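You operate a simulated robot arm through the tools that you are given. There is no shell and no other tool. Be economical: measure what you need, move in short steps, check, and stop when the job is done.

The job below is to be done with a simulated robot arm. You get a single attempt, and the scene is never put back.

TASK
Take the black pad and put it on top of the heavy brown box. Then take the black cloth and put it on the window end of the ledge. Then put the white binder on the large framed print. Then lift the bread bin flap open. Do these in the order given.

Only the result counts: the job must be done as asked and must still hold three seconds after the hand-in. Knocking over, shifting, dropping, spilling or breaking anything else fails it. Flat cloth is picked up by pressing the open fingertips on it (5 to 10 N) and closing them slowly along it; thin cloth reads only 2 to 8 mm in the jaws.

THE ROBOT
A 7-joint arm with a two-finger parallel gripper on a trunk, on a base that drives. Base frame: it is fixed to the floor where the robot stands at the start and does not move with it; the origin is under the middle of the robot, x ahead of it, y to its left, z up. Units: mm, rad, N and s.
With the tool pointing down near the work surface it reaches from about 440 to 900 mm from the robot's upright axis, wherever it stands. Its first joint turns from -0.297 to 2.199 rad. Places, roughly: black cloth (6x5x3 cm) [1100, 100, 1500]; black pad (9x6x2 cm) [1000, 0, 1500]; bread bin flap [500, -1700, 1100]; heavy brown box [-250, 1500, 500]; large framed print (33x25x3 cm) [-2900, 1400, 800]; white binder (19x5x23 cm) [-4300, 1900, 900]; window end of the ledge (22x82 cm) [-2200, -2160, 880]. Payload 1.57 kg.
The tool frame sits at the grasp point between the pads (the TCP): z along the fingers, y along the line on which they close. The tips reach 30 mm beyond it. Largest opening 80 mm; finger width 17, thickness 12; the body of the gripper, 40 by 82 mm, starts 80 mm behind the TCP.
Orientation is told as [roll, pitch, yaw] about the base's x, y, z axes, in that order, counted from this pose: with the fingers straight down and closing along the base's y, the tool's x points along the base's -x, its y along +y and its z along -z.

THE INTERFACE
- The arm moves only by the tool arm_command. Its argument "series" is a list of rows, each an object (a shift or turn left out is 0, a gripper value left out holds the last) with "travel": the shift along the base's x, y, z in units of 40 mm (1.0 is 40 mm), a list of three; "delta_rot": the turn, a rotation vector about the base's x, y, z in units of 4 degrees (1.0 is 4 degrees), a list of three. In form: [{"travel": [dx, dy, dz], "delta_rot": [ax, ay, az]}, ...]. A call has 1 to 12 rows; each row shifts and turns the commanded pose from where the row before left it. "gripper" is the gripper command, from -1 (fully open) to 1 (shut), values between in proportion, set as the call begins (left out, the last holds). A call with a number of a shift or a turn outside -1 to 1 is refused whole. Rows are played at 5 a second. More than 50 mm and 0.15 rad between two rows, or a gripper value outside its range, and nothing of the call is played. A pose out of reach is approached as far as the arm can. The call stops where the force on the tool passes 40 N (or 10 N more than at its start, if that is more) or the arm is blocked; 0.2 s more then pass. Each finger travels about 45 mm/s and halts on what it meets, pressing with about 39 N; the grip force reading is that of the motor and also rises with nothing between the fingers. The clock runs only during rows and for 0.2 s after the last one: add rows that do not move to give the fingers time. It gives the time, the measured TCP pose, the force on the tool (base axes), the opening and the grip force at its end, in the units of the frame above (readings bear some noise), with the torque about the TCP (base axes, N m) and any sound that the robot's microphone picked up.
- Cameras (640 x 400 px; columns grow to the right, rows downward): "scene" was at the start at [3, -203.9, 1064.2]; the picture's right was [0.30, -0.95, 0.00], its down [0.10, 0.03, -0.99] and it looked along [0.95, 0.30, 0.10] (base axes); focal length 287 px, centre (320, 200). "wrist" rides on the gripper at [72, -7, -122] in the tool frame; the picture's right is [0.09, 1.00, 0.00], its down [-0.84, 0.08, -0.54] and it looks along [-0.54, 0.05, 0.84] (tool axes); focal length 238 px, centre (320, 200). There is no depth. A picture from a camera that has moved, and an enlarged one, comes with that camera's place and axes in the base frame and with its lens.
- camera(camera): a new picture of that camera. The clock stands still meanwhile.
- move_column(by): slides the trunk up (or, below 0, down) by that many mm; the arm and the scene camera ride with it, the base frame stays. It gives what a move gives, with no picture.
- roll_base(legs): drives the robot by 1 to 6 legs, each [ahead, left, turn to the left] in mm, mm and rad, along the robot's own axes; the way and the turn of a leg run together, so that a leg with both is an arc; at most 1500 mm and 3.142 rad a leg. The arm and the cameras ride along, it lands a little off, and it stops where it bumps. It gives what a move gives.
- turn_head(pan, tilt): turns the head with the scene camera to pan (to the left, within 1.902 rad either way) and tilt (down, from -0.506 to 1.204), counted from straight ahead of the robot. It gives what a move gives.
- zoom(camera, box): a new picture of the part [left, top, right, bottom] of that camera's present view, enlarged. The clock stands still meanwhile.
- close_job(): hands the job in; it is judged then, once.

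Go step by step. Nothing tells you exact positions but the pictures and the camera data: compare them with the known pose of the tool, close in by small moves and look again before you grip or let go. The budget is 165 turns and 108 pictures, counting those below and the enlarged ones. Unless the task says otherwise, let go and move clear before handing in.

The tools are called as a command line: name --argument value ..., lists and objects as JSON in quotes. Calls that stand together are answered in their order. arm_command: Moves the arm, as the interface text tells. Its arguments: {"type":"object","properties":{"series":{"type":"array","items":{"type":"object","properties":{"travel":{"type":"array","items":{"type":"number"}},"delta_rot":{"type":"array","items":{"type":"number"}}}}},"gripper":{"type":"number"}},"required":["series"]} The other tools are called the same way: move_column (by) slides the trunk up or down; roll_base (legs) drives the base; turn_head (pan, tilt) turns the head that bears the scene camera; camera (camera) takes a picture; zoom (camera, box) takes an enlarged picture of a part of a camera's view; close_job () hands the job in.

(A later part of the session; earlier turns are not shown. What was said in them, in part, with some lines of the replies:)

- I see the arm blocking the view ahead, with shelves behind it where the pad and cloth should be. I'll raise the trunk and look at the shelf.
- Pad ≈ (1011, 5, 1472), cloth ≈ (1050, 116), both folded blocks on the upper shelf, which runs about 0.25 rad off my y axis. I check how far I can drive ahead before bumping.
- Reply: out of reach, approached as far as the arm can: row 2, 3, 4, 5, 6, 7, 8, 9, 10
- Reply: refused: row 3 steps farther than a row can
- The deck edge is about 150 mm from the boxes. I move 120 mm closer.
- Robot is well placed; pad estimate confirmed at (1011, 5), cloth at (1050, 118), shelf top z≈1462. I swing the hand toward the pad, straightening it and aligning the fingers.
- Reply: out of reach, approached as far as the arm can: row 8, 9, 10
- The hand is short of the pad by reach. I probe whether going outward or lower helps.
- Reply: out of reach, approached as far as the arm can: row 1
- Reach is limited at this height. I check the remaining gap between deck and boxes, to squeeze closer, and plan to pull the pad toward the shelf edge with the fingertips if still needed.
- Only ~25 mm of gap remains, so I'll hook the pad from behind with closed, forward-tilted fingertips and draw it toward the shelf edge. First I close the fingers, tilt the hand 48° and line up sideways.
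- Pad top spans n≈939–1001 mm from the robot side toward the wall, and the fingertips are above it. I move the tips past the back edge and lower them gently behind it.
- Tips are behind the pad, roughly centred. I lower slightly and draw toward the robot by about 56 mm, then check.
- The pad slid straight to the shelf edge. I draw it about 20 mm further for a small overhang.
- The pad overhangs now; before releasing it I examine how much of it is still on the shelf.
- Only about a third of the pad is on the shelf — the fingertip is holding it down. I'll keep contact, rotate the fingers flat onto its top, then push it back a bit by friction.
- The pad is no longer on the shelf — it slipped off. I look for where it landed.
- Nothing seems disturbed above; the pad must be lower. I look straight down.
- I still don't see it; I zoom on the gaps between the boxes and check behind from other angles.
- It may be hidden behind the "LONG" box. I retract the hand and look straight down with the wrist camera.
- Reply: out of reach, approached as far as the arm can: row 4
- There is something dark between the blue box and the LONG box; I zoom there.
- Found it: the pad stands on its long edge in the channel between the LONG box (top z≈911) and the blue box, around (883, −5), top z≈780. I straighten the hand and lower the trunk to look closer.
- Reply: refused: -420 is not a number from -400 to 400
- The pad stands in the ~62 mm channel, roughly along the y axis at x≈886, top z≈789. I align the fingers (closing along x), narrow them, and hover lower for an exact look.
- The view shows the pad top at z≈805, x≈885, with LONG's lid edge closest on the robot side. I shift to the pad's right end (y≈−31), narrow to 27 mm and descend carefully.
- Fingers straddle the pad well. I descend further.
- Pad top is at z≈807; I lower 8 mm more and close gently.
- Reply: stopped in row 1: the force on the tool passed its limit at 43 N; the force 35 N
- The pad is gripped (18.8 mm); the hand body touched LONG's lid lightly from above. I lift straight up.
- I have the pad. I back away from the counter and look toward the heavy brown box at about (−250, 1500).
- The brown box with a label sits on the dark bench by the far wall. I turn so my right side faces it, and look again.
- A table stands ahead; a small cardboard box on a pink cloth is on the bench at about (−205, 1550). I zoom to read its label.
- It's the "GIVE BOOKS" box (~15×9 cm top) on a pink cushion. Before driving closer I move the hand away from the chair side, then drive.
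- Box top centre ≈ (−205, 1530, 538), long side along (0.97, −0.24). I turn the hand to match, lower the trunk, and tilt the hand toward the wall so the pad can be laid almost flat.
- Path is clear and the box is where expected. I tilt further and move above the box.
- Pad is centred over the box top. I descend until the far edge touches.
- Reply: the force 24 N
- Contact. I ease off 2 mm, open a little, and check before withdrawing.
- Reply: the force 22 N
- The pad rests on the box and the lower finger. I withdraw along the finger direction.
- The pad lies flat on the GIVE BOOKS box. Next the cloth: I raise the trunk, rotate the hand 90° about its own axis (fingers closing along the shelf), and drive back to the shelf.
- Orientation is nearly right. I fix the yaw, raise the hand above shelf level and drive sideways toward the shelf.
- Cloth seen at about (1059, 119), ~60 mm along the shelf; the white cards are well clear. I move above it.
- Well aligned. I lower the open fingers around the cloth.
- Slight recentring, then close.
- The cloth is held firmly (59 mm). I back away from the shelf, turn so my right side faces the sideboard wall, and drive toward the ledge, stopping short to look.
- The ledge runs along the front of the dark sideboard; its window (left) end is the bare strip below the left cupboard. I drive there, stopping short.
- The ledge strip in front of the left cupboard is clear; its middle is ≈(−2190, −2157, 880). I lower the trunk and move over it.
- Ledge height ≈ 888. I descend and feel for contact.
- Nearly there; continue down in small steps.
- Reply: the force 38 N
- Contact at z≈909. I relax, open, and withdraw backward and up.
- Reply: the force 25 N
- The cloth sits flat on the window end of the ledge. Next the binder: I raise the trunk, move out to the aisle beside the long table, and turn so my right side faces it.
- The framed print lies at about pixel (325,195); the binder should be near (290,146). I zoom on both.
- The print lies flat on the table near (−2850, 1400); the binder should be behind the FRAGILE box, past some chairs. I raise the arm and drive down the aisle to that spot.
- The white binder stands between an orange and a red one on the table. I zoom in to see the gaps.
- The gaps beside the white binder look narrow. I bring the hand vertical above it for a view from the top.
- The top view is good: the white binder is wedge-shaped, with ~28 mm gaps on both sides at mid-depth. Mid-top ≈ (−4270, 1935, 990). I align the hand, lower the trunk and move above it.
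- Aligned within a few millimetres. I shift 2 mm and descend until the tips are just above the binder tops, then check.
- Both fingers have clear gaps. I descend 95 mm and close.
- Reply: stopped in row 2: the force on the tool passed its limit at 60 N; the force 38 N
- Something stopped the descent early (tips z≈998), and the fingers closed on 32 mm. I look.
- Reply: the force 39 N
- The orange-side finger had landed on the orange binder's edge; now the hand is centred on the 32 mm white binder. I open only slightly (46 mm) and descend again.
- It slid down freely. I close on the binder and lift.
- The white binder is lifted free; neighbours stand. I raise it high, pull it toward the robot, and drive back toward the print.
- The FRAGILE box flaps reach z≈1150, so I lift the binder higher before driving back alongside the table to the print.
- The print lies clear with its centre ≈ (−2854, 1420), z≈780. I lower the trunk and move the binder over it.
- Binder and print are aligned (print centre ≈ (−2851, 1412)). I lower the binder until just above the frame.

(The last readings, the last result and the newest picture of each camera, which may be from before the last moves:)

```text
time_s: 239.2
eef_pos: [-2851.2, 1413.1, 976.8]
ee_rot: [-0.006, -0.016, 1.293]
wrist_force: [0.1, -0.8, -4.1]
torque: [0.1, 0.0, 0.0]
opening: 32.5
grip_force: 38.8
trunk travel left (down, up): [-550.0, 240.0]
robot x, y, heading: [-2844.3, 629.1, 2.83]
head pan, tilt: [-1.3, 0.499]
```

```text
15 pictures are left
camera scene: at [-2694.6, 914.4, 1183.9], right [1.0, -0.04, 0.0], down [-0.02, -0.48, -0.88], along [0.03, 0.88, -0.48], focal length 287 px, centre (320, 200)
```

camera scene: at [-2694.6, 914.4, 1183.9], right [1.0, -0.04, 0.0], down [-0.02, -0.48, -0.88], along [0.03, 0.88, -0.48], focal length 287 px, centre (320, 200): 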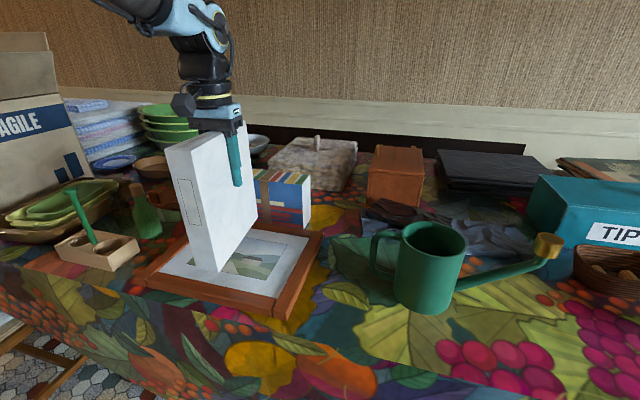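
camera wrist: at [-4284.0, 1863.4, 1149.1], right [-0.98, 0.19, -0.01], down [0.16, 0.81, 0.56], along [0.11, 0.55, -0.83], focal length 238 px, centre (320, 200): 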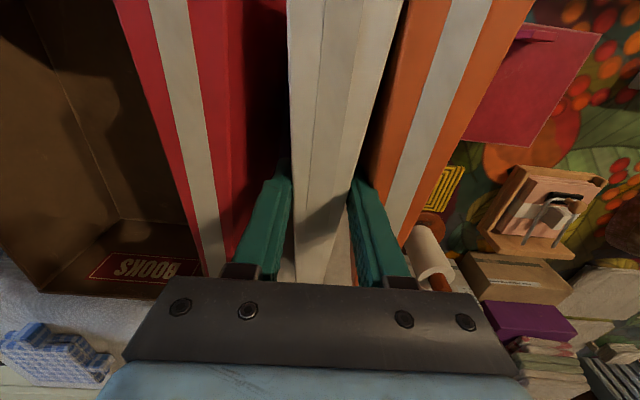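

The binder is close to the frame and clear of the striped box. I lower slowly with force checks.

arm_command --series '[{"travel": [-0.03, -0.1, -0.25]}, {"travel": [0, 0, -0.25]}]'

arm_command --series '[{"travel": [0, 0, -0.15]}, {"travel": [0, 0, -0.15]}]'

zoom --camera "scene" --box '[120, 120, 340, 320]'

```text
time_s: 239.8
eef_pos: [-2853.5, 1409.9, 956.8]
ee_rot: [-0.005, -0.017, 1.294]
wrist_force: [-0.4, -0.3, -4.2]
torque: [0.11, -0.03, 0.0]
opening: 32.2
grip_force: 39.3
trunk travel left (down, up): [-550.0, 240.0]
robot x, y, heading: [-2847.7, 625.7, 2.83]
head pan, tilt: [-1.3, 0.499]
```

```text
time_s: 240.4
eef_pos: [-2853.7, 1408.3, 945.3]
ee_rot: [-0.005, -0.017, 1.293]
wrist_force: [0.0, 0.6, -3.2]
torque: [0.06, -0.01, 0.0]
opening: 32.2
grip_force: 39.4
trunk travel left (down, up): [-550.0, 240.0]
robot x, y, heading: [-2846.4, 627.0, 2.828]
head pan, tilt: [-1.3, 0.499]
```

```text
2.00 times, centred on (230, 220) of scene
camera zoom: at [-2694.6, 914.6, 1183.9], right [1.0, -0.04, 0.0], down [-0.02, -0.48, -0.88], along [0.03, 0.88, -0.48], focal length 574 px, centre (500, 160)
```

zoom: 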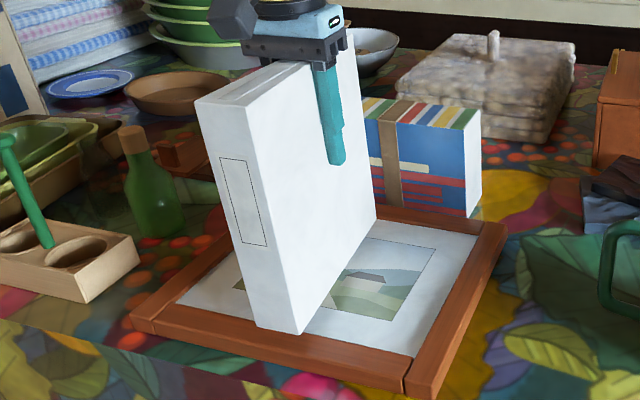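

arm_command --series '[{"travel": [0, 0, -0.12]}, {"travel": [0, 0, -0.12]}]'

arm_command --series '[{"travel": [0, 0, -0.1]}, {}]'

```text
time_s: 241.0
eef_pos: [-2852.6, 1408.8, 935.4]
ee_rot: [-0.005, -0.019, 1.295]
wrist_force: [0.7, -0.5, -3.4]
torque: [0.11, 0.01, 0.02]
opening: 32.5
grip_force: 39.2
trunk travel left (down, up): [-550.0, 240.0]
robot x, y, heading: [-2847.1, 625.8, 2.83]
head pan, tilt: [-1.3, 0.499]
```

```text
time_s: 241.6
eef_pos: [-2852.0, 1408.4, 932.5]
ee_rot: [-0.007, -0.019, 1.294]
wrist_force: [0.1, 1.0, 8.4]
torque: [-0.98, 0.55, 0.0]
opening: 32.3
grip_force: 39.0
trunk travel left (down, up): [-550.0, 240.0]
robot x, y, heading: [-2844.5, 629.0, 2.828]
head pan, tilt: [-1.3, 0.499]
```

Contact at the spine end first. I press slightly more to seat it, then check visually.

arm_command --series '[{"travel": [0, 0, -0.05]}, {}]'

zoom --camera "scene" --box '[160, 180, 320, 320]'

```text
time_s: 242.2
eef_pos: [-2851.5, 1410.2, 932.5]
ee_rot: [-0.006, -0.023, 1.293]
wrist_force: [2.7, 6.7, 26.1]
torque: [-1.4, 0.95, -0.02]
opening: 32.6
grip_force: 39.0
trunk travel left (down, up): [-550.0, 240.0]
robot x, y, heading: [-2846.1, 629.6, 2.836]
head pan, tilt: [-1.3, 0.499]
```

```text
2.86 times, centred on (240, 250) of scene
camera zoom: at [-2694.4, 913.9, 1184.3], right [1.0, -0.04, 0.0], down [-0.02, -0.48, -0.88], along [0.03, 0.88, -0.48], focal length 820 px, centre (549, 57)
```

zoom: 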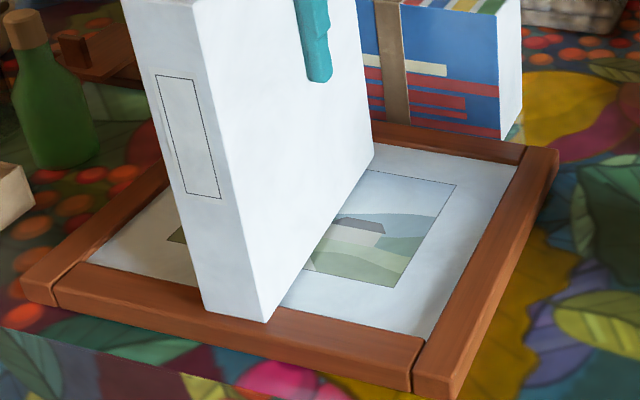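

The spine sits on the near rim. I lift 10 mm, shift 14 mm toward the wall so that it stands inside the frame, and lower again.

arm_command --series '[{"travel": [0, 0, 0.4]}, {"travel": [0.095, 0.336, 0]}, {"travel": [0, 0, -0.3]}, {"travel": [0, 0, -0.15]}]'

arm_command --series '[{"travel": [0, 0, -0.1]}, {}]'

zoom --camera "scene" --box '[160, 180, 320, 320]'

```text
time_s: 243.2
eef_pos: [-2848.0, 1422.9, 931.5]
ee_rot: [-0.005, -0.02, 1.295]
wrist_force: [0.8, 1.5, 15.5]
torque: [-1.46, 0.79, -0.01]
opening: 32.4
grip_force: 39.0
trunk travel left (down, up): [-550.0, 240.0]
robot x, y, heading: [-2842.0, 627.0, 2.837]
head pan, tilt: [-1.3, 0.499]
```

```text
time_s: 243.8
eef_pos: [-2847.0, 1423.3, 927.3]
ee_rot: [-0.004, -0.021, 1.291]
wrist_force: [4.4, 11.1, 35.9]
torque: [-0.83, 0.85, -0.08]
opening: 32.4
grip_force: 39.0
trunk travel left (down, up): [-550.0, 240.0]
robot x, y, heading: [-2848.3, 630.3, 2.832]
head pan, tilt: [-1.3, 0.499]
```

```text
2.86 times, centred on (240, 250) of scene
camera zoom: at [-2694.3, 913.8, 1184.4], right [1.0, -0.04, 0.0], down [-0.02, -0.48, -0.88], along [0.03, 0.88, -0.48], focal length 820 px, centre (549, 57)
```

zoom: 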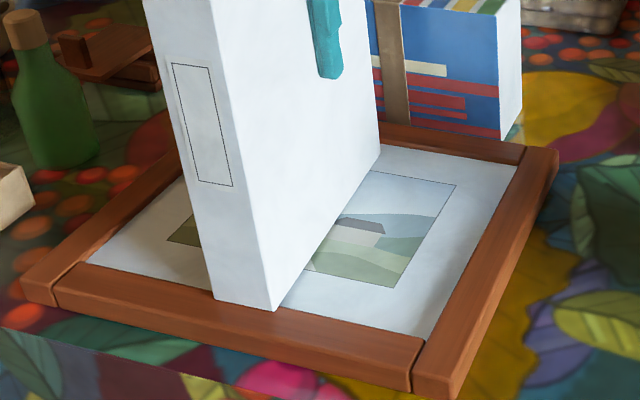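

Nearly inside; I shift another 4 mm and lower again.

arm_command --series '[{"travel": [0, 0, 0.25]}, {"travel": [0.03, 0.1, 0]}, {"travel": [0, 0, -0.15]}]'

arm_command --series '[{"travel": [0, 0, -0.08]}, {}]'

```text
time_s: 244.6
eef_pos: [-2847.9, 1426.2, 926.4]
ee_rot: [-0.005, -0.016, 1.293]
wrist_force: [-0.5, -2.1, 1.1]
torque: [-0.55, 0.26, 0.04]
opening: 32.5
grip_force: 38.5
trunk travel left (down, up): [-550.0, 240.0]
robot x, y, heading: [-2847.6, 625.0, 2.83]
head pan, tilt: [-1.3, 0.499]
```

```text
time_s: 245.2
eef_pos: [-2846.7, 1427.2, 927.6]
ee_rot: [-0.006, -0.021, 1.291]
wrist_force: [1.6, 3.4, 20.7]
torque: [-1.33, 0.88, -0.05]
opening: 32.5
grip_force: 38.7
trunk travel left (down, up): [-550.0, 240.0]
robot x, y, heading: [-2842.7, 633.2, 2.83]
head pan, tilt: [-1.3, 0.499]
```

It's on the glass inside the frame (5 mm lower). I ease the pressure and open slightly, keeping the fingers as guards.

arm_command --series '[{"travel": [0, 0, 0.06]}, {}]'

arm_command --series '[{}, {}, {}, {}]' --gripper 0.02

zoom --camera "scene" --box '[140, 80, 340, 320]'

```text
time_s: 245.8
eef_pos: [-2846.9, 1428.1, 926.9]
ee_rot: [-0.006, -0.019, 1.294]
wrist_force: [2.1, 5.8, 11.0]
torque: [1.11, -0.09, -0.08]
opening: 32.2
grip_force: 38.6
trunk travel left (down, up): [-550.0, 240.0]
robot x, y, heading: [-2844.4, 630.8, 2.831]
head pan, tilt: [-1.3, 0.499]
```

```text
time_s: 246.8
eef_pos: [-2846.6, 1426.6, 925.8]
ee_rot: [-0.005, -0.017, 1.294]
wrist_force: [0.8, -0.3, 0.0]
torque: [-0.03, 0.01, 0.01]
opening: 39.3
grip_force: 0.1
trunk travel left (down, up): [-550.0, 240.0]
robot x, y, heading: [-2841.9, 624.7, 2.833]
head pan, tilt: [-1.3, 0.499]
```

```text
1.67 times, centred on (240, 200) of scene
camera zoom: at [-2694.6, 914.5, 1183.9], right [1.0, -0.04, 0.0], down [-0.02, -0.48, -0.88], along [0.03, 0.88, -0.48], focal length 479 px, centre (453, 200)
```

zoom: 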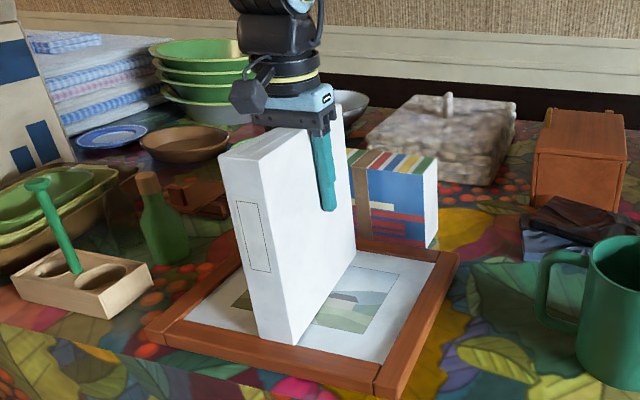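

The binder stands by itself. I open a bit more and rise straight up.

arm_command --series '[{}, {"travel": [0, 0, 0.5]}, {"travel": [0, 0, 0.7]}, {"travel": [0, 0, 0.8]}, {"travel": [0, 0, 1]}, {"travel": [0, 0, 1]}, {"travel": [0, 0, 1]}]' --gripper -0.3

move_column --by 240

zoom --camera "scene" --box '[100, 160, 400, 360]'

```text
time_s: 248.4
eef_pos: [-2848.0, 1425.9, 1127.9]
ee_rot: [-0.008, -0.015, 1.292]
wrist_force: [-0.5, -0.7, -0.2]
torque: [0.02, 0.02, -0.02]
opening: 52.0
grip_force: 0.0
trunk travel left (down, up): [-550.0, 240.0]
robot x, y, heading: [-2843.7, 627.9, 2.828]
head pan, tilt: [-1.3, 0.499]
```

```text
time_s: 250.9
eef_pos: [-2847.0, 1426.1, 1368.9]
ee_rot: [-0.007, -0.018, 1.293]
wrist_force: [-0.4, 0.4, 0.2]
torque: [-0.03, -0.01, 0.0]
opening: 52.1
grip_force: 0.0
trunk travel left (down, up): [-790.0, 0.0]
robot x, y, heading: [-2844.3, 630.0, 2.836]
head pan, tilt: [-1.3, 0.499]
```

```text
2.00 times, centred on (250, 260) of scene
camera zoom: at [-2694.6, 914.5, 1423.8], right [1.0, -0.04, 0.0], down [-0.02, -0.48, -0.88], along [0.03, 0.88, -0.48], focal length 574 px, centre (460, 80)
```

zoom: 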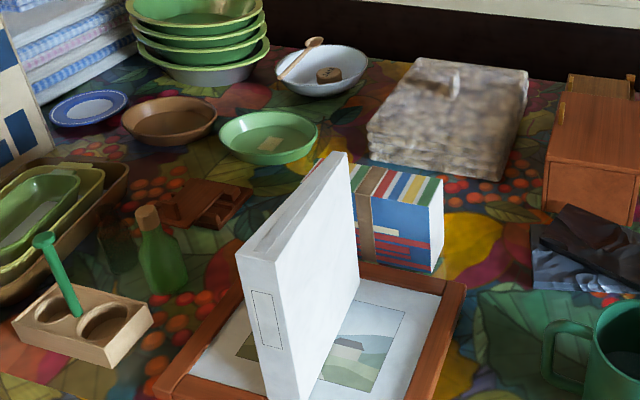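

The binder stands on the print. Last: the bread bin by the window. I drive back down the aisle, turn my right side toward the window and approach, stopping short to look.

roll_base --legs '[[-1000, 30, 0], [-1000, 0, 0], [0, 0, -1.49], [-1350, 0, 0], [0, -800, 0]]'

turn_head --pan -1.5 --tilt 0.35

camera --camera "scene"

```text
time_s: 274.8
eef_pos: [340.6, -1431.7, 1368.9]
ee_rot: [-0.005, -0.016, -0.191]
wrist_force: [0.5, -1.4, 0.7]
torque: [-0.01, 0.02, 0.02]
opening: 52.1
grip_force: 0.1
trunk travel left (down, up): [-790.0, 0.0]
robot x, y, heading: [-455.1, -1500.9, 1.355]
head pan, tilt: [-1.3, 0.499]
```

```text
time_s: 275.5
eef_pos: [340.3, -1430.7, 1370.0]
ee_rot: [-0.006, -0.015, -0.19]
wrist_force: [0.2, -0.4, 0.8]
torque: [0.01, 0.02, 0.0]
opening: 52.3
grip_force: 0.1
trunk travel left (down, up): [-790.0, 0.0]
robot x, y, heading: [-452.3, -1506.7, 1.355]
head pan, tilt: [-1.499, 0.351]
```

```text
9 pictures are left
camera scene: at [-155.3, -1646.2, 1437.5], right [-0.15, -0.99, 0.0], down [-0.34, 0.05, -0.94], along [0.93, -0.14, -0.34], focal length 287 px, centre (320, 200)
```

scene: 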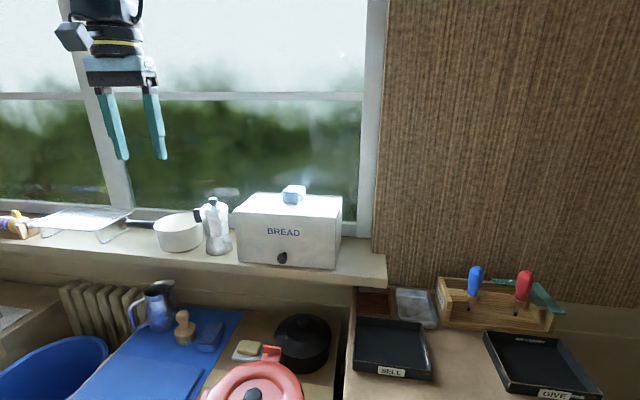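

Bread bin in view: front face with a dark knob at the bottom, light object on top. I zoom to see the flap.

zoom --camera "scene" --box '[220, 170, 360, 280]'

```text
3.64 times, centred on (290, 225) of scene
camera zoom: at [-155.3, -1646.2, 1437.5], right [-0.15, -0.99, 0.0], down [-0.34, 0.05, -0.94], along [0.93, -0.14, -0.34], focal length 1044 px, centre (429, 109)
```

zoom: 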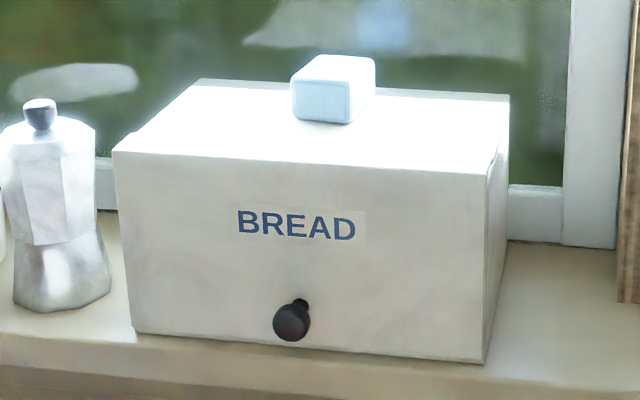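

The front face (≈263×145 mm, hinge at top z≈1160) is the flap, with a knob near its bottom at about (490, −1646, 1048). I'll grip the knob from the side with fingers closing parallel to the hinge, hand tilted forward.

arm_command --series '[{"travel": [-0.09, -0.35, 0], "delta_rot": [0, 0, -0.8]}, {"travel": [-0.09, -0.35, 0], "delta_rot": [0, 0, -0.77]}, {"travel": [-0.09, -0.35, 0], "delta_rot": [-0.297, -0.955, 0]}, {"travel": [-0.09, -0.35, 0], "delta_rot": [-0.297, -0.955, 0]}, {"travel": [-0.09, -0.35, 0], "delta_rot": [-0.297, -0.955, 0]}, {"travel": [-0.09, -0.35, 0], "delta_rot": [-0.297, -0.955, 0]}, {"travel": [-0.09, -0.35, 0], "delta_rot": [-0.297, -0.955, 0]}, {"travel": [-0.09, -0.35, 0], "delta_rot": [-0.297, -0.955, 0]}, {"travel": [-0.09, -0.35, 0], "delta_rot": [-0.297, -0.955, 0]}, {"travel": [-0.09, -0.35, 0], "delta_rot": [-0.297, -0.955, 0]}, {"travel": [-0.09, -0.35, 0], "delta_rot": [-0.297, -0.955, 0]}, {"travel": [-0.09, -0.35, 0], "delta_rot": [-0.297, -0.955, 0]}]'

arm_command --series '[{"delta_rot": [-0.297, -0.955, 0]}, {"delta_rot": [-0.297, -0.955, 0]}, {"delta_rot": [-0.297, -0.955, 0]}, {"delta_rot": [-0.297, -0.955, 0]}, {"delta_rot": [-0.297, -0.955, 0]}, {"delta_rot": [-0.297, -0.955, 0]}, {"delta_rot": [-0.297, -0.955, 0]}]'

move_column --by -250

camera --camera "wrist"

```text
time_s: 278.1
eef_pos: [296.5, -1599.3, 1369.3]
ee_rot: [-0.008, -0.718, -0.3]
wrist_force: [-0.3, 0.5, -0.9]
torque: [-0.01, -0.02, -0.01]
opening: 51.7
grip_force: 0.0
trunk travel left (down, up): [-790.0, 0.0]
robot x, y, heading: [-454.5, -1504.1, 1.35]
head pan, tilt: [-1.499, 0.351]
```

```text
time_s: 279.7
eef_pos: [294.3, -1607.5, 1366.3]
ee_rot: [-0.053, -1.126, -0.293]
wrist_force: [-0.4, 0.8, 0.2]
torque: [-0.01, 0.0, 0.05]
opening: 52.1
grip_force: 0.2
out of reach, approached as far as the arm can: row 6, 7
trunk travel left (down, up): [-790.0, 0.0]
robot x, y, heading: [-456.3, -1502.6, 1.349]
head pan, tilt: [-1.499, 0.351]
```

```text
time_s: 282.3
eef_pos: [294.6, -1607.5, 1116.2]
ee_rot: [-0.052, -1.125, -0.293]
wrist_force: [0.7, -0.3, -0.8]
torque: [-0.02, 0.01, 0.0]
opening: 52.0
grip_force: 0.1
trunk travel left (down, up): [-540.0, 250.0]
robot x, y, heading: [-452.4, -1501.8, 1.347]
head pan, tilt: [-1.499, 0.351]
```

```text
7 pictures are left
camera wrist: at [157.9, -1565.9, 1104.9], right [0.29, 0.95, -0.11], down [-0.09, 0.14, 0.99], along [0.95, -0.28, 0.12], focal length 238 px, centre (320, 200)
```

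wrist: 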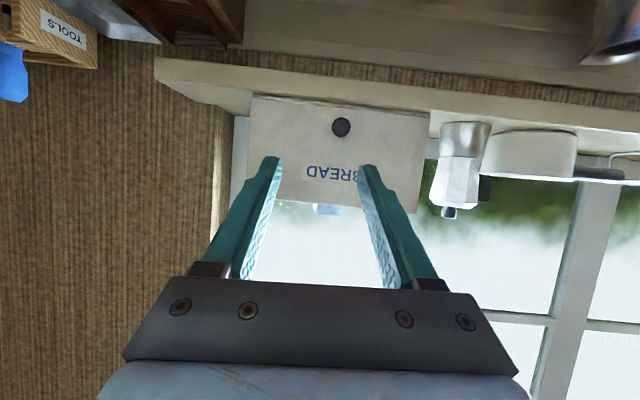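

Knob triangulated at (494, −1646, 1042). I drive 130 mm closer, raise the trunk for better reach, and bring the hand down in front of the knob.

roll_base --legs '[[0, -130, 0]]'

move_column --by 120

arm_command --series '[{"travel": [0, 0, -0.9]}, {"travel": [0, 0, -0.9]}, {"travel": [0, 0, -0.9]}, {"travel": [0, 0, -0.95]}, {"travel": [0, 0, -0.9]}]'

camera --camera "wrist"

```text
time_s: 283.6
eef_pos: [423.3, -1636.9, 1116.4]
ee_rot: [-0.051, -1.123, -0.296]
wrist_force: [-0.7, 0.4, 0.3]
torque: [-0.01, -0.02, -0.04]
opening: 51.9
grip_force: 0.0
trunk travel left (down, up): [-540.0, 250.0]
robot x, y, heading: [-322.7, -1532.5, 1.35]
head pan, tilt: [-1.499, 0.351]
```

```text
time_s: 285.1
eef_pos: [422.2, -1636.6, 1236.1]
ee_rot: [-0.052, -1.124, -0.298]
wrist_force: [-0.4, 0.5, -0.2]
torque: [0.0, 0.0, 0.02]
opening: 51.9
grip_force: 0.1
trunk travel left (down, up): [-660.0, 130.0]
robot x, y, heading: [-324.9, -1533.4, 1.343]
head pan, tilt: [-1.499, 0.351]
```

```text
time_s: 286.3
eef_pos: [421.7, -1637.7, 1055.5]
ee_rot: [-0.051, -1.125, -0.298]
wrist_force: [-0.2, -0.2, 0.0]
torque: [0.04, -0.01, 0.02]
opening: 51.9
grip_force: 0.0
trunk travel left (down, up): [-660.0, 130.0]
robot x, y, heading: [-325.3, -1534.9, 1.347]
head pan, tilt: [-1.499, 0.351]
```

```text
6 pictures are left
camera wrist: at [285.9, -1595.8, 1043.1], right [0.3, 0.95, -0.11], down [-0.09, 0.14, 0.99], along [0.95, -0.28, 0.12], focal length 238 px, centre (320, 200)
```

wrist: 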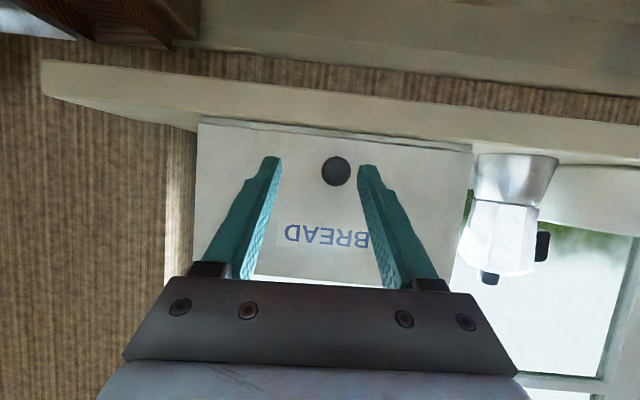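

Aligned. I move in around the knob and close.

arm_command --series '[{"travel": [0.7, -0.05, -0.08]}, {"travel": [0.72, -0.05, -0.08]}]'

arm_command --series '[{}, {}, {}]' --gripper 1

```text
time_s: 286.9
eef_pos: [479.0, -1641.7, 1047.8]
ee_rot: [-0.054, -1.125, -0.294]
wrist_force: [0.2, -0.2, -0.5]
torque: [0.01, 0.0, 0.02]
opening: 51.8
grip_force: 0.1
trunk travel left (down, up): [-660.0, 130.0]
robot x, y, heading: [-324.0, -1532.9, 1.349]
head pan, tilt: [-1.499, 0.351]
```

```text
time_s: 287.7
eef_pos: [480.0, -1642.0, 1048.9]
ee_rot: [-0.052, -1.126, -0.296]
wrist_force: [2.1, 0.7, -1.1]
torque: [0.55, -0.07, 0.49]
opening: 25.0
grip_force: 25.5
trunk travel left (down, up): [-660.0, 130.0]
robot x, y, heading: [-324.8, -1534.0, 1.346]
head pan, tilt: [-1.499, 0.351]
```

The knob is gripped (25 mm). I pull it out and up along the arc about the top hinge, first 20°.

arm_command --series '[{"travel": [-0.241, 0.075, 0.05]}, {"travel": [-0.241, 0.075, 0.075]}, {"travel": [-0.228, 0.071, 0.1]}, {"travel": [-0.228, 0.071, 0.118]}]'

```text
time_s: 288.7
eef_pos: [443.7, -1630.7, 1065.3]
ee_rot: [-0.054, -1.134, -0.293]
wrist_force: [25.3, 0.4, 20.8]
torque: [0.58, -0.55, 0.64]
opening: 24.4
grip_force: 36.2
trunk travel left (down, up): [-660.0, 130.0]
robot x, y, heading: [-327.6, -1531.2, 1.348]
head pan, tilt: [-1.499, 0.351]
```

The pull is slightly outside the true arc; I correct inward/up and continue in small steps.

arm_command --series '[{"travel": [0.05, -0.015, 0.12]}, {"travel": [-0.186, 0.058, 0.139]}, {"travel": [-0.186, 0.058, 0.139]}]'

```text
time_s: 289.5
eef_pos: [430.0, -1626.3, 1076.2]
ee_rot: [-0.052, -1.123, -0.293]
wrist_force: [22.8, 8.6, 9.8]
torque: [0.66, -0.01, 0.7]
opening: 23.9
grip_force: 36.6
trunk travel left (down, up): [-660.0, 130.0]
robot x, y, heading: [-328.1, -1532.7, 1.346]
head pan, tilt: [-1.499, 0.351]
```

arm_command --series '[{"travel": [-0.12, 0.037, 0.19]}, {"travel": [-0.14, 0.044, 0.19]}, {"travel": [-0.12, 0.037, 0.21]}, {"travel": [-0.11, 0.034, 0.21]}]'

zoom --camera "scene" --box '[180, 120, 400, 300]'

```text
time_s: 290.5
eef_pos: [409.7, -1619.0, 1107.2]
ee_rot: [-0.054, -1.119, -0.291]
wrist_force: [4.5, 20.8, -9.5]
torque: [0.78, 0.88, 0.83]
opening: 24.1
grip_force: 36.3
trunk travel left (down, up): [-660.0, 130.0]
robot x, y, heading: [-324.6, -1532.0, 1.345]
head pan, tilt: [-1.499, 0.351]
```

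```text
2.22 times, centred on (290, 210) of scene
camera zoom: at [-26.9, -1674.9, 1307.4], right [-0.15, -0.99, 0.0], down [-0.34, 0.05, -0.94], along [0.93, -0.14, -0.34], focal length 638 px, centre (387, 178)
```

zoom: 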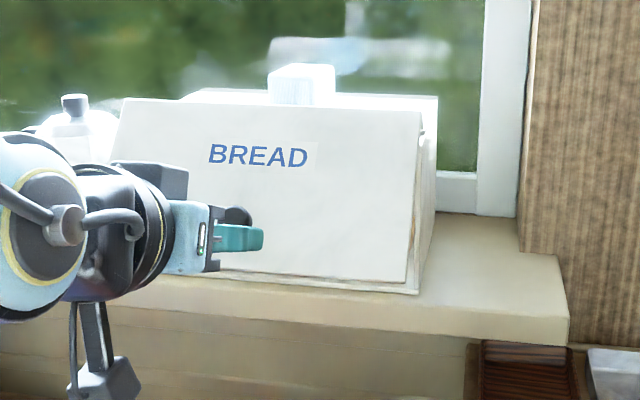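

The flap is opening. I correct a small sideways pull and continue upward along the arc.

arm_command --series '[{"travel": [0.037, 0.12, 0]}, {"travel": [-0.074, 0.023, 0.21]}, {"travel": [-0.074, 0.023, 0.21]}, {"travel": [-0.038, 0.012, 0.22]}, {"travel": [-0.038, 0.012, 0.22]}]'

```text
time_s: 291.7
eef_pos: [399.9, -1616.0, 1143.9]
ee_rot: [-0.051, -1.124, -0.299]
wrist_force: [-16.5, -2.1, -10.0]
torque: [0.56, 1.11, 0.1]
opening: 24.2
grip_force: 36.2
trunk travel left (down, up): [-660.0, 130.0]
robot x, y, heading: [-326.8, -1536.2, 1.344]
head pan, tilt: [-1.499, 0.351]
```

arm_command --series '[{"travel": [-0.12, 0.037, 0.1]}, {"travel": [-0.02, 0.006, 0.22]}, {"travel": [0, 0, 0.22]}, {"travel": [0.02, -0.006, 0.22]}]'

```text
time_s: 292.7
eef_pos: [397.2, -1613.9, 1173.8]
ee_rot: [-0.049, -1.121, -0.303]
wrist_force: [3.6, -24.0, -8.6]
torque: [0.45, 0.97, -0.25]
opening: 23.9
grip_force: 35.7
trunk travel left (down, up): [-660.0, 130.0]
robot x, y, heading: [-328.6, -1531.1, 1.347]
head pan, tilt: [-1.499, 0.351]
```

arm_command --series '[{"travel": [-0.03, -0.1, 0.05]}, {"travel": [0.03, -0.01, 0.22]}, {"travel": [0.05, -0.016, 0.22]}, {"travel": [0.06, -0.02, 0.22]}]'

zoom --camera "scene" --box '[180, 80, 400, 280]'

```text
time_s: 293.7
eef_pos: [402.2, -1614.6, 1203.0]
ee_rot: [-0.051, -1.125, -0.292]
wrist_force: [-10.4, 2.5, -5.2]
torque: [0.68, 1.12, 0.18]
opening: 24.0
grip_force: 36.3
trunk travel left (down, up): [-660.0, 130.0]
robot x, y, heading: [-325.0, -1531.8, 1.348]
head pan, tilt: [-1.499, 0.351]
```

```text
2.00 times, centred on (290, 180) of scene
camera zoom: at [-27.9, -1675.6, 1307.7], right [-0.15, -0.99, 0.0], down [-0.34, 0.05, -0.94], along [0.93, -0.14, -0.34], focal length 574 px, centre (380, 240)
```

zoom: 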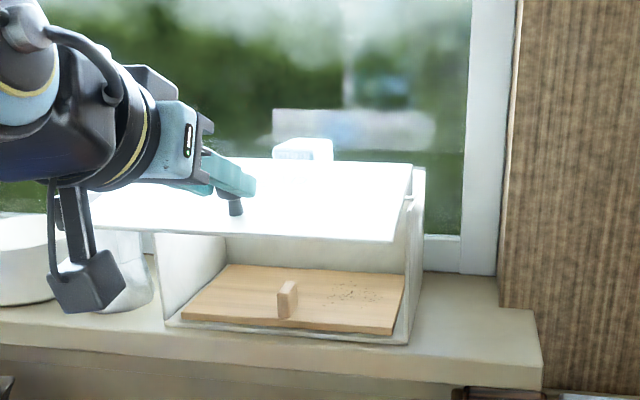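

The flap is about horizontal with no stop felt. I continue about 20° further, watching the forces.

arm_command --series '[{"travel": [0, 0, 0.1]}, {"travel": [0.06, -0.019, 0.23]}, {"travel": [0.08, -0.025, 0.23]}, {"travel": [0.1, -0.03, 0.22]}, {"travel": [0.1, -0.03, 0.22]}]'

```text
time_s: 294.9
eef_pos: [416.6, -1620.4, 1242.1]
ee_rot: [-0.052, -1.123, -0.294]
wrist_force: [2.1, 6.8, -10.2]
torque: [0.55, 1.1, 0.3]
opening: 23.9
grip_force: 36.2
trunk travel left (down, up): [-660.0, 130.0]
robot x, y, heading: [-326.2, -1530.4, 1.349]
head pan, tilt: [-1.499, 0.351]
```

It keeps moving freely. I test whether the hinge holds by friction: a tiny back-move to see if the flap resists.

arm_command --series '[{"travel": [-0.05, 0.015, -0.1]}, {"travel": [-0.05, 0.015, -0.1]}, {}]'

```text
time_s: 295.7
eef_pos: [412.5, -1618.9, 1236.2]
ee_rot: [-0.053, -1.128, -0.295]
wrist_force: [11.3, 4.9, 3.1]
torque: [-0.08, -1.28, 0.33]
opening: 23.8
grip_force: 35.9
trunk travel left (down, up): [-660.0, 130.0]
robot x, y, heading: [-325.7, -1532.8, 1.347]
head pan, tilt: [-1.499, 0.351]
```

The flap resists closing too, so the hinge holds by friction. I open the fingers and withdraw back and up.

arm_command --series '[{}, {}, {}]' --gripper -0.5

arm_command --series '[{"travel": [-0.3, 0.09, 0.22]}, {"travel": [-0.5, 0.15, 0.4]}, {"travel": [-0.6, 0.18, 0.5]}, {"travel": [-0.6, 0.18, 0.5]}, {"travel": [-0.6, 0.18, 0.2]}]'

zoom --camera "scene" --box '[180, 80, 400, 280]'

```text
time_s: 296.5
eef_pos: [410.9, -1620.5, 1233.4]
ee_rot: [-0.053, -1.124, -0.297]
wrist_force: [-0.7, -1.0, -0.8]
torque: [0.0, 0.05, 0.0]
opening: 60.0
grip_force: 0.1
trunk travel left (down, up): [-660.0, 130.0]
robot x, y, heading: [-327.8, -1533.9, 1.342]
head pan, tilt: [-1.499, 0.351]
```

```text
time_s: 297.7
eef_pos: [308.7, -1587.9, 1308.1]
ee_rot: [-0.052, -1.122, -0.295]
wrist_force: [-0.4, 0.1, 0.4]
torque: [0.0, -0.01, 0.0]
opening: 60.1
grip_force: 0.1
trunk travel left (down, up): [-660.0, 130.0]
robot x, y, heading: [-324.9, -1532.9, 1.345]
head pan, tilt: [-1.499, 0.351]
```

```text
2.00 times, centred on (290, 180) of scene
camera zoom: at [-27.0, -1676.1, 1307.4], right [-0.15, -0.99, 0.0], down [-0.34, 0.05, -0.94], along [0.93, -0.14, -0.34], focal length 574 px, centre (380, 240)
```

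zoom: 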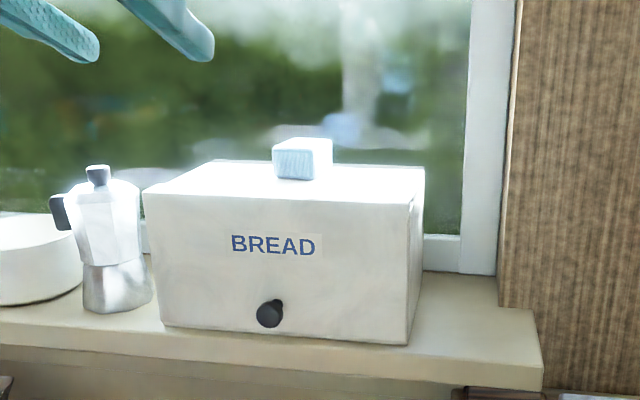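

The flap fell shut — it doesn't hold at ~120°, so it must be carried farther, to its rest. I'll move a bit closer, regrip the knob, and lift it through a longer arc while turning the hand to point down.

roll_base --legs '[[0, -90, 0]]'

move_column --by 130

```text
time_s: 298.8
eef_pos: [395.4, -1607.7, 1309.0]
ee_rot: [-0.053, -1.124, -0.296]
wrist_force: [1.2, -0.5, -0.5]
torque: [-0.01, 0.01, 0.02]
opening: 60.0
grip_force: 0.1
trunk travel left (down, up): [-660.0, 130.0]
robot x, y, heading: [-239.3, -1554.0, 1.347]
head pan, tilt: [-1.499, 0.351]
```

```text
time_s: 300.3
eef_pos: [396.4, -1607.7, 1438.7]
ee_rot: [-0.051, -1.124, -0.295]
wrist_force: [0.0, -0.6, -0.2]
torque: [-0.02, -0.03, 0.0]
opening: 60.2
grip_force: 0.0
trunk travel left (down, up): [-790.0, 0.0]
robot x, y, heading: [-238.7, -1551.7, 1.344]
head pan, tilt: [-1.499, 0.351]
```

arm_command --series '[{"travel": [0.06, -0.075, -0.97]}, {"travel": [0.06, -0.075, -0.97]}, {"travel": [0.06, -0.075, -0.97]}, {"travel": [0.06, -0.075, -0.97]}, {"travel": [0.06, -0.075, -0.97]}, {"travel": [0.06, -0.075, -0.97]}, {"travel": [0.06, -0.075, -0.97]}, {"travel": [0.06, -0.075, -0.97]}, {"travel": [0.06, -0.075, -0.97]}, {"travel": [0.06, -0.075, -0.97]}]'

arm_command --series '[{"travel": [0.7, -0.05, 0]}, {"travel": [0.75, -0.05, 0]}]' --gripper -0.3

```text
time_s: 302.5
eef_pos: [417.6, -1638.5, 1051.6]
ee_rot: [-0.052, -1.126, -0.295]
wrist_force: [-0.5, 0.2, -0.9]
torque: [-0.04, 0.03, 0.0]
opening: 60.0
grip_force: 0.1
trunk travel left (down, up): [-790.0, 0.0]
robot x, y, heading: [-233.3, -1549.5, 1.348]
head pan, tilt: [-1.499, 0.351]
```

```text
time_s: 303.1
eef_pos: [477.8, -1642.6, 1049.6]
ee_rot: [-0.052, -1.123, -0.296]
wrist_force: [-0.2, 0.3, -0.1]
torque: [0.05, 0.0, 0.03]
opening: 51.9
grip_force: 0.1
trunk travel left (down, up): [-790.0, 0.0]
robot x, y, heading: [-237.7, -1552.0, 1.343]
head pan, tilt: [-1.499, 0.351]
```

Gripping the knob again, and following a refitted arc (hinge axis behind the face, radius 128 mm) with the hand rotating along.

arm_command --series '[{}, {}, {}]' --gripper 1

arm_command --series '[{"travel": [-0.394, 0.1225, 0.1675]}, {"travel": [-0.37, 0.115, 0.2225]}, {"travel": [-0.322, 0.1, 0.3], "delta_rot": [0.297, 0.955, 0]}, {"travel": [-0.284, 0.088, 0.3425], "delta_rot": [0.297, 0.955, 0]}, {"travel": [-0.232, 0.072, 0.3875], "delta_rot": [0.297, 0.955, 0]}, {"travel": [-0.184, 0.057, 0.4125], "delta_rot": [0.297, 0.955, 0]}]'

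```text
time_s: 303.9
eef_pos: [477.7, -1640.6, 1050.0]
ee_rot: [-0.05, -1.123, -0.296]
wrist_force: [3.3, 8.4, -0.4]
torque: [0.62, -0.01, 0.59]
opening: 24.5
grip_force: 25.0
trunk travel left (down, up): [-790.0, 0.0]
robot x, y, heading: [-238.2, -1551.6, 1.344]
head pan, tilt: [-1.499, 0.351]
```

```text
time_s: 305.3
eef_pos: [409.3, -1618.1, 1124.5]
ee_rot: [-0.05, -0.852, -0.295]
wrist_force: [29.0, 8.2, 9.6]
torque: [0.55, -1.04, 0.27]
opening: 24.0
grip_force: 36.3
trunk travel left (down, up): [-790.0, 0.0]
robot x, y, heading: [-238.5, -1552.6, 1.345]
head pan, tilt: [-1.499, 0.351]
```

arm_command --series '[{"travel": [-0.05, 0.015, 0.44], "delta_rot": [0.297, 0.955, 0]}, {"travel": [-0.03, 0.01, 0.4575], "delta_rot": [0.297, 0.955, 0]}, {"travel": [0.01, 0, 0.46], "delta_rot": [0.297, 0.955, 0]}]'

arm_command --series '[{"travel": [0.05, -0.0156, 0.4625], "delta_rot": [0.297, 0.955, 0]}, {"travel": [0.1146, -0.0356, 0.45], "delta_rot": [0.297, 0.955, 0]}]'

```text
time_s: 306.1
eef_pos: [402.7, -1616.7, 1176.4]
ee_rot: [-0.048, -0.631, -0.295]
wrist_force: [3.7, 7.0, -7.8]
torque: [0.76, 0.76, -0.16]
opening: 24.0
grip_force: 36.1
trunk travel left (down, up): [-790.0, 0.0]
robot x, y, heading: [-238.9, -1551.9, 1.347]
head pan, tilt: [-1.499, 0.351]
```

```text
time_s: 306.7
eef_pos: [410.7, -1620.4, 1214.7]
ee_rot: [-0.048, -0.492, -0.298]
wrist_force: [-0.6, 14.4, -8.2]
torque: [1.05, 0.9, 0.17]
opening: 23.9
grip_force: 36.1
trunk travel left (down, up): [-790.0, 0.0]
robot x, y, heading: [-239.3, -1552.6, 1.346]
head pan, tilt: [-1.499, 0.351]
```

arm_command --series '[{"travel": [0.1695, -0.045, 0.4325], "delta_rot": [0.297, 0.955, 0]}, {"travel": [0.2244, -0.06, 0.4025], "delta_rot": [0.297, 0.955, 0]}]'

arm_command --series '[{"travel": [0.2746, -0.08, 0.3725], "delta_rot": [0.297, 0.955, 0]}, {"travel": [0.3247, -0.095, 0.325], "delta_rot": [0.297, 0.955, 0]}]'

```text
time_s: 307.3
eef_pos: [427.6, -1624.0, 1246.4]
ee_rot: [-0.046, -0.358, -0.299]
wrist_force: [1.1, 15.4, -7.5]
torque: [1.03, 0.76, 0.01]
opening: 23.7
grip_force: 35.7
trunk travel left (down, up): [-790.0, 0.0]
robot x, y, heading: [-240.4, -1552.9, 1.345]
head pan, tilt: [-1.499, 0.351]
```

```text
time_s: 307.9
eef_pos: [449.8, -1631.0, 1276.7]
ee_rot: [-0.05, -0.216, -0.299]
wrist_force: [-1.3, 13.3, -5.3]
torque: [0.81, 0.76, -0.08]
opening: 23.8
grip_force: 36.4
trunk travel left (down, up): [-790.0, 0.0]
robot x, y, heading: [-239.6, -1552.9, 1.345]
head pan, tilt: [-1.499, 0.351]
```

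arm_command --series '[{"travel": [0.36, -0.105, 0.28], "delta_rot": [0.297, 0.955, 0]}, {"travel": [0.37, -0.11, 0.2225]}]'

arm_command --series '[{"travel": [0.394, -0.12, 0.1675]}]'

zoom --camera "scene" --box '[160, 0, 440, 240]'

```text
time_s: 308.5
eef_pos: [467.3, -1635.7, 1289.9]
ee_rot: [-0.048, -0.127, -0.302]
wrist_force: [-10.6, 5.9, 1.1]
torque: [0.42, 0.06, -0.12]
opening: 23.9
grip_force: 36.0
trunk travel left (down, up): [-790.0, 0.0]
robot x, y, heading: [-235.7, -1553.8, 1.347]
head pan, tilt: [-1.499, 0.351]
stopped in row 2: the force on the tool passed its limit at 48 N (the readings are from after the stop); the commanded pose is now the measured one
```

```text
time_s: 308.9
eef_pos: [471.7, -1636.8, 1290.4]
ee_rot: [-0.046, -0.11, -0.3]
wrist_force: [-15.7, 5.3, 7.9]
torque: [0.46, 0.74, 0.17]
opening: 23.8
grip_force: 35.7
trunk travel left (down, up): [-790.0, 0.0]
robot x, y, heading: [-238.9, -1550.5, 1.348]
head pan, tilt: [-1.499, 0.351]
stopped in row 1: the force on the tool passed its limit at 55 N (the readings are from after the stop); the commanded pose is now the measured one
```

```text
1.67 times, centred on (300, 120) of scene
camera zoom: at [58.4, -1695.2, 1438.2], right [-0.15, -0.99, 0.0], down [-0.34, 0.05, -0.94], along [0.93, -0.14, -0.34], focal length 479 px, centre (353, 333)
```

zoom: 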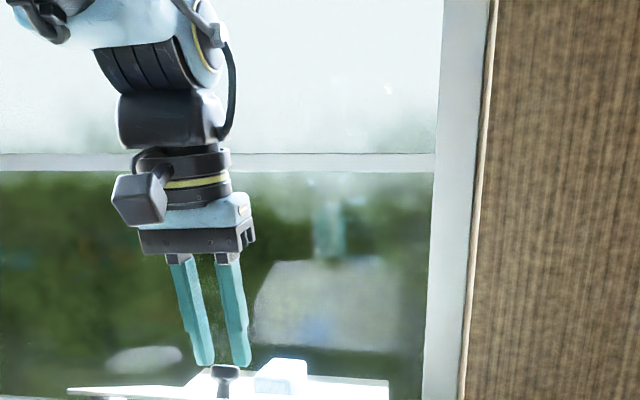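

A firm stop was reached at the end of travel. I open the fingers here and check whether the flap stays.

arm_command --series '[{}, {}]' --gripper -0.2

arm_command --series '[{"travel": [0, 0, 0.3]}, {"travel": [0, 0, 0.6]}, {"travel": [-0.3, 0.1, 0.8]}, {}, {}]'

camera --camera "scene"

```text
time_s: 309.5
eef_pos: [475.3, -1639.0, 1289.9]
ee_rot: [-0.047, -0.113, -0.303]
wrist_force: [0.5, -0.1, -0.4]
torque: [0.01, -0.03, -0.01]
opening: 47.9
grip_force: 0.0
trunk travel left (down, up): [-790.0, 0.0]
robot x, y, heading: [-240.9, -1552.1, 1.345]
head pan, tilt: [-1.499, 0.351]
```

```text
time_s: 310.7
eef_pos: [462.4, -1635.6, 1358.1]
ee_rot: [-0.047, -0.113, -0.302]
wrist_force: [0.3, 0.3, 0.4]
torque: [0.0, 0.01, -0.02]
opening: 48.0
grip_force: 0.1
trunk travel left (down, up): [-790.0, 0.0]
robot x, y, heading: [-238.8, -1548.9, 1.349]
head pan, tilt: [-1.499, 0.351]
```

```text
1 pictures are left
camera scene: at [59.8, -1695.7, 1437.6], right [-0.15, -0.99, 0.0], down [-0.34, 0.05, -0.94], along [0.93, -0.14, -0.34], focal length 287 px, centre (320, 200)
```

scene: 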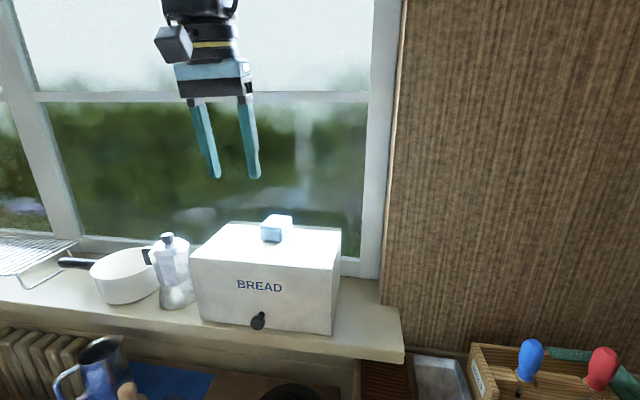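

It swings shut by itself whenever released (stop at ~120°), so it has no way to stay up unaided. I'll regrip the knob, lift the flap wide open and keep holding it at hand-in. First back to the pre-grasp pose.

arm_command --series '[{"travel": [-0.7, 0.1, 0], "delta_rot": [-0.297, -0.955, 0]}, {"travel": [-0.6, 0.1, 0], "delta_rot": [-0.297, -0.955, 0]}, {"travel": [0, 0, -0.7], "delta_rot": [-0.297, -0.955, 0]}, {"travel": [0, 0, -0.7], "delta_rot": [-0.297, -0.955, 0]}, {"travel": [0, 0, -0.7], "delta_rot": [-0.297, -0.955, 0]}, {"travel": [0, 0, -0.7], "delta_rot": [-0.297, -0.955, 0]}, {"travel": [0, 0, -0.7], "delta_rot": [-0.297, -0.955, 0]}, {"travel": [0, 0, -0.7], "delta_rot": [-0.297, -0.955, 0]}, {"travel": [0, 0, -0.7], "delta_rot": [-0.297, -0.955, 0]}, {"travel": [0, 0, -0.7], "delta_rot": [-0.297, -0.955, 0]}, {"travel": [0, 0, -0.7], "delta_rot": [-0.297, -0.955, 0]}, {"travel": [0, 0, -0.7], "delta_rot": [-0.297, -0.955, 0]}]'

```text
time_s: 313.3
eef_pos: [409.7, -1628.3, 1076.8]
ee_rot: [-0.047, -0.951, -0.3]
wrist_force: [-0.3, 0.7, 0.0]
torque: [-0.02, 0.02, 0.02]
opening: 47.8
grip_force: 0.1
trunk travel left (down, up): [-790.0, 0.0]
robot x, y, heading: [-240.8, -1552.0, 1.343]
head pan, tilt: [-1.499, 0.351]
```

arm_command --series '[{"travel": [0.2, -0.1, -0.35], "delta_rot": [-0.297, -0.955, 0]}, {"travel": [0.2, -0.1, -0.35], "delta_rot": [-0.297, -0.955, 0]}, {"travel": [0.65, -0.07, 0], "delta_rot": [-0.1, -0.35, 0]}, {"travel": [0.72, -0.07, 0]}]'

arm_command --series '[{}, {}, {}]' --gripper 1

```text
time_s: 314.3
eef_pos: [478.6, -1641.0, 1051.8]
ee_rot: [-0.046, -1.113, -0.304]
wrist_force: [-0.5, 0.7, 0.3]
torque: [0.0, -0.04, 0.01]
opening: 48.0
grip_force: 0.0
trunk travel left (down, up): [-790.0, 0.0]
robot x, y, heading: [-236.0, -1556.2, 1.348]
head pan, tilt: [-1.499, 0.351]
```

```text
time_s: 315.1
eef_pos: [478.5, -1640.0, 1051.2]
ee_rot: [-0.045, -1.113, -0.303]
wrist_force: [1.3, 0.4, -0.1]
torque: [0.5, -0.07, 0.47]
opening: 24.7
grip_force: 27.7
trunk travel left (down, up): [-790.0, 0.0]
robot x, y, heading: [-239.8, -1551.2, 1.351]
head pan, tilt: [-1.499, 0.351]
```

Gripped. I lift it along the same arc.

arm_command --series '[{"travel": [-0.39, 0.1225, 0.1675]}, {"travel": [-0.36, 0.112, 0.2225]}, {"travel": [-0.31, 0.097, 0.3], "delta_rot": [0.297, 0.955, 0]}, {"travel": [-0.27, 0.084, 0.3425], "delta_rot": [0.297, 0.955, 0]}, {"travel": [-0.215, 0.067, 0.3875], "delta_rot": [0.297, 0.955, 0]}, {"travel": [-0.165, 0.05, 0.4125], "delta_rot": [0.297, 0.955, 0]}]'

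arm_command --series '[{"travel": [-0.08, 0.025, 0.44], "delta_rot": [0.297, 0.955, 0]}, {"travel": [-0.045, 0.014, 0.4575], "delta_rot": [0.297, 0.955, 0]}, {"travel": [0.005, 0, 0.46], "delta_rot": [0.297, 0.955, 0]}]'

arm_command --series '[{"travel": [0.05, -0.015, 0.4625], "delta_rot": [0.297, 0.955, 0]}, {"travel": [0.1146, -0.0356, 0.45], "delta_rot": [0.297, 0.955, 0]}, {"travel": [0.1695, -0.045, 0.4325], "delta_rot": [0.297, 0.955, 0]}]'

```text
time_s: 316.5
eef_pos: [413.0, -1619.7, 1123.3]
ee_rot: [-0.048, -0.84, -0.303]
wrist_force: [24.9, 2.2, 9.6]
torque: [0.57, -0.85, 0.18]
opening: 24.0
grip_force: 36.2
trunk travel left (down, up): [-790.0, 0.0]
robot x, y, heading: [-240.1, -1555.4, 1.347]
head pan, tilt: [-1.499, 0.351]
```

```text
time_s: 317.3
eef_pos: [406.4, -1616.9, 1173.3]
ee_rot: [-0.047, -0.62, -0.301]
wrist_force: [9.5, 3.7, -7.9]
torque: [0.85, 0.62, 0.17]
opening: 24.1
grip_force: 36.1
trunk travel left (down, up): [-790.0, 0.0]
robot x, y, heading: [-238.8, -1549.1, 1.347]
head pan, tilt: [-1.499, 0.351]
```

```text
time_s: 318.1
eef_pos: [421.9, -1622.2, 1230.3]
ee_rot: [-0.048, -0.413, -0.305]
wrist_force: [-2.7, 4.1, -7.7]
torque: [0.67, 0.91, 0.02]
opening: 24.1
grip_force: 35.8
trunk travel left (down, up): [-790.0, 0.0]
robot x, y, heading: [-239.3, -1552.2, 1.348]
head pan, tilt: [-1.499, 0.351]
```

At ~96° now. I lift to just short of the stop, then test by opening and re-closing the fingers in place (closing on the knob again would mean the flap stays).

arm_command --series '[{"travel": [0.2244, -0.065, 0.4025], "delta_rot": [0.297, 0.955, 0]}, {"travel": [0.2746, -0.08, 0.3725], "delta_rot": [0.297, 0.955, 0]}, {"travel": [0.25, -0.075, 0.25], "delta_rot": [0.297, 0.955, 0]}]'

arm_command --series '[{"travel": [0.06, -0.018, 0.06]}, {}]'

```text
time_s: 318.9
eef_pos: [449.5, -1631.9, 1270.1]
ee_rot: [-0.048, -0.204, -0.302]
wrist_force: [-6.9, -1.4, -1.8]
torque: [0.4, 0.86, -0.18]
opening: 24.2
grip_force: 35.4
trunk travel left (down, up): [-790.0, 0.0]
robot x, y, heading: [-238.4, -1554.5, 1.348]
head pan, tilt: [-1.499, 0.351]
```

```text
time_s: 319.5
eef_pos: [452.4, -1631.0, 1274.4]
ee_rot: [-0.048, -0.208, -0.303]
wrist_force: [-11.3, -2.4, -2.2]
torque: [0.61, 1.2, -0.11]
opening: 24.0
grip_force: 36.3
trunk travel left (down, up): [-790.0, 0.0]
robot x, y, heading: [-239.7, -1548.5, 1.343]
head pan, tilt: [-1.499, 0.351]
```

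arm_command --series '[{}, {}, {}, {}]' --gripper 0.1

arm_command --series '[{}, {}, {}, {}]' --gripper 1

```text
time_s: 320.5
eef_pos: [453.8, -1631.1, 1273.2]
ee_rot: [-0.047, -0.205, -0.303]
wrist_force: [-0.3, 0.7, -0.2]
torque: [0.02, 0.01, -0.01]
opening: 36.0
grip_force: 0.0
trunk travel left (down, up): [-790.0, 0.0]
robot x, y, heading: [-237.7, -1552.0, 1.351]
head pan, tilt: [-1.499, 0.351]
```

```text
time_s: 321.5
eef_pos: [452.8, -1632.0, 1272.1]
ee_rot: [-0.047, -0.206, -0.301]
wrist_force: [-1.3, -5.5, -0.2]
torque: [0.04, -0.06, 0.15]
opening: 23.7
grip_force: 36.1
trunk travel left (down, up): [-790.0, 0.0]
robot x, y, heading: [-239.5, -1553.5, 1.35]
head pan, tilt: [-1.499, 0.351]
```

Surprisingly the knob was still there after a second — the flap holds near its stop. I test for longer: open, wait 2.6 s, re-close.

arm_command --series '[{}, {}, {}, {}, {}, {}, {}, {}, {}, {}, {}, {}]' --gripper 0.0

arm_command --series '[{}, {}, {}, {}]' --gripper 1

```text
time_s: 324.1
eef_pos: [453.9, -1630.7, 1274.1]
ee_rot: [-0.048, -0.207, -0.303]
wrist_force: [0.0, 0.2, -0.3]
torque: [0.0, -0.02, -0.01]
opening: 40.0
grip_force: 0.0
trunk travel left (down, up): [-790.0, 0.0]
robot x, y, heading: [-236.2, -1553.1, 1.345]
head pan, tilt: [-1.499, 0.351]
```

```text
time_s: 325.1
eef_pos: [453.1, -1632.6, 1273.6]
ee_rot: [-0.048, -0.204, -0.302]
wrist_force: [-0.7, -5.1, -0.2]
torque: [0.03, -0.01, 0.11]
opening: 23.9
grip_force: 36.3
trunk travel left (down, up): [-790.0, 0.0]
robot x, y, heading: [-242.7, -1554.1, 1.348]
head pan, tilt: [-1.499, 0.351]
```

It holds. The earlier fall was likely from the fingers squeezing off the knob. I open gently and withdraw straight along the finger axis, then use the last picture to verify.

arm_command --series '[{}, {}, {}, {}, {}]' --gripper -0.05

arm_command --series '[{"travel": [-0.04, 0.012, 0.2]}, {"travel": [-0.04, 0.012, 0.2]}, {"travel": [-0.06, 0.018, 0.3]}, {"travel": [-0.06, 0.018, 0.3]}, {"travel": [-0.08, 0.025, 0.4]}, {"travel": [-0.08, 0.025, 0.4]}]'

camera --camera "scene"

```text
time_s: 326.3
eef_pos: [453.5, -1631.9, 1272.9]
ee_rot: [-0.048, -0.205, -0.302]
wrist_force: [0.2, 0.6, 0.8]
torque: [0.01, -0.03, -0.01]
opening: 41.9
grip_force: 0.1
trunk travel left (down, up): [-790.0, 0.0]
robot x, y, heading: [-242.0, -1551.1, 1.348]
head pan, tilt: [-1.499, 0.351]
```

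```text
time_s: 327.7
eef_pos: [440.7, -1627.1, 1345.6]
ee_rot: [-0.046, -0.205, -0.302]
wrist_force: [0.2, 0.1, -0.3]
torque: [-0.01, -0.01, 0.01]
opening: 41.9
grip_force: 0.1
trunk travel left (down, up): [-790.0, 0.0]
robot x, y, heading: [-241.8, -1554.5, 1.35]
head pan, tilt: [-1.499, 0.351]
```

```text
0 pictures are left
camera scene: at [59.9, -1695.8, 1437.5], right [-0.15, -0.99, 0.0], down [-0.34, 0.05, -0.94], along [0.93, -0.14, -0.34], focal length 287 px, centre (320, 200)
```

scene: 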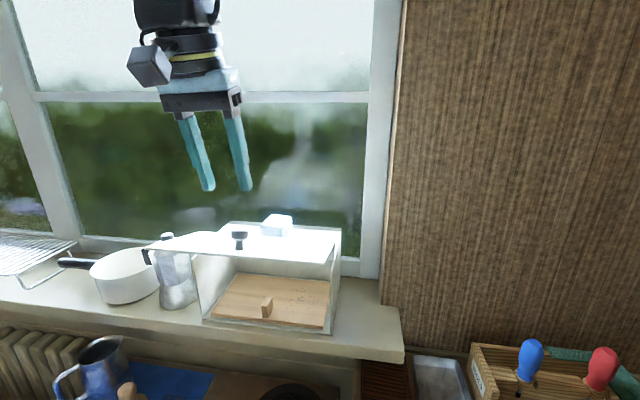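

The flap stays open on its own with the hand clear, and the pad, the cloth and the binder are in place. I hand in.

close_job

```text
The job is handed in.
```

I handed the job in with all four steps done in order:

- **Pad:** it lies flat on the brown "GIVE BOOKS" box. While I was pulling it off the shelf it slipped and fell between two boxes on the counter. I picked it up from there.
- **Cloth:** it sits on the window end of the ledge, in front of the left cupboard.
- **Binder:** it stands upright inside the frame of the large print.
- **Bread bin flap:** it is open and was holding by itself in the last picture, with the hand clear. It fell shut twice before I found that it only stays up close to its stop.

The hand pressed on other things twice: the lid of the "LONG" box while picking up the pad, and the orange binder next to the white one. Neither looked moved in the pictures.
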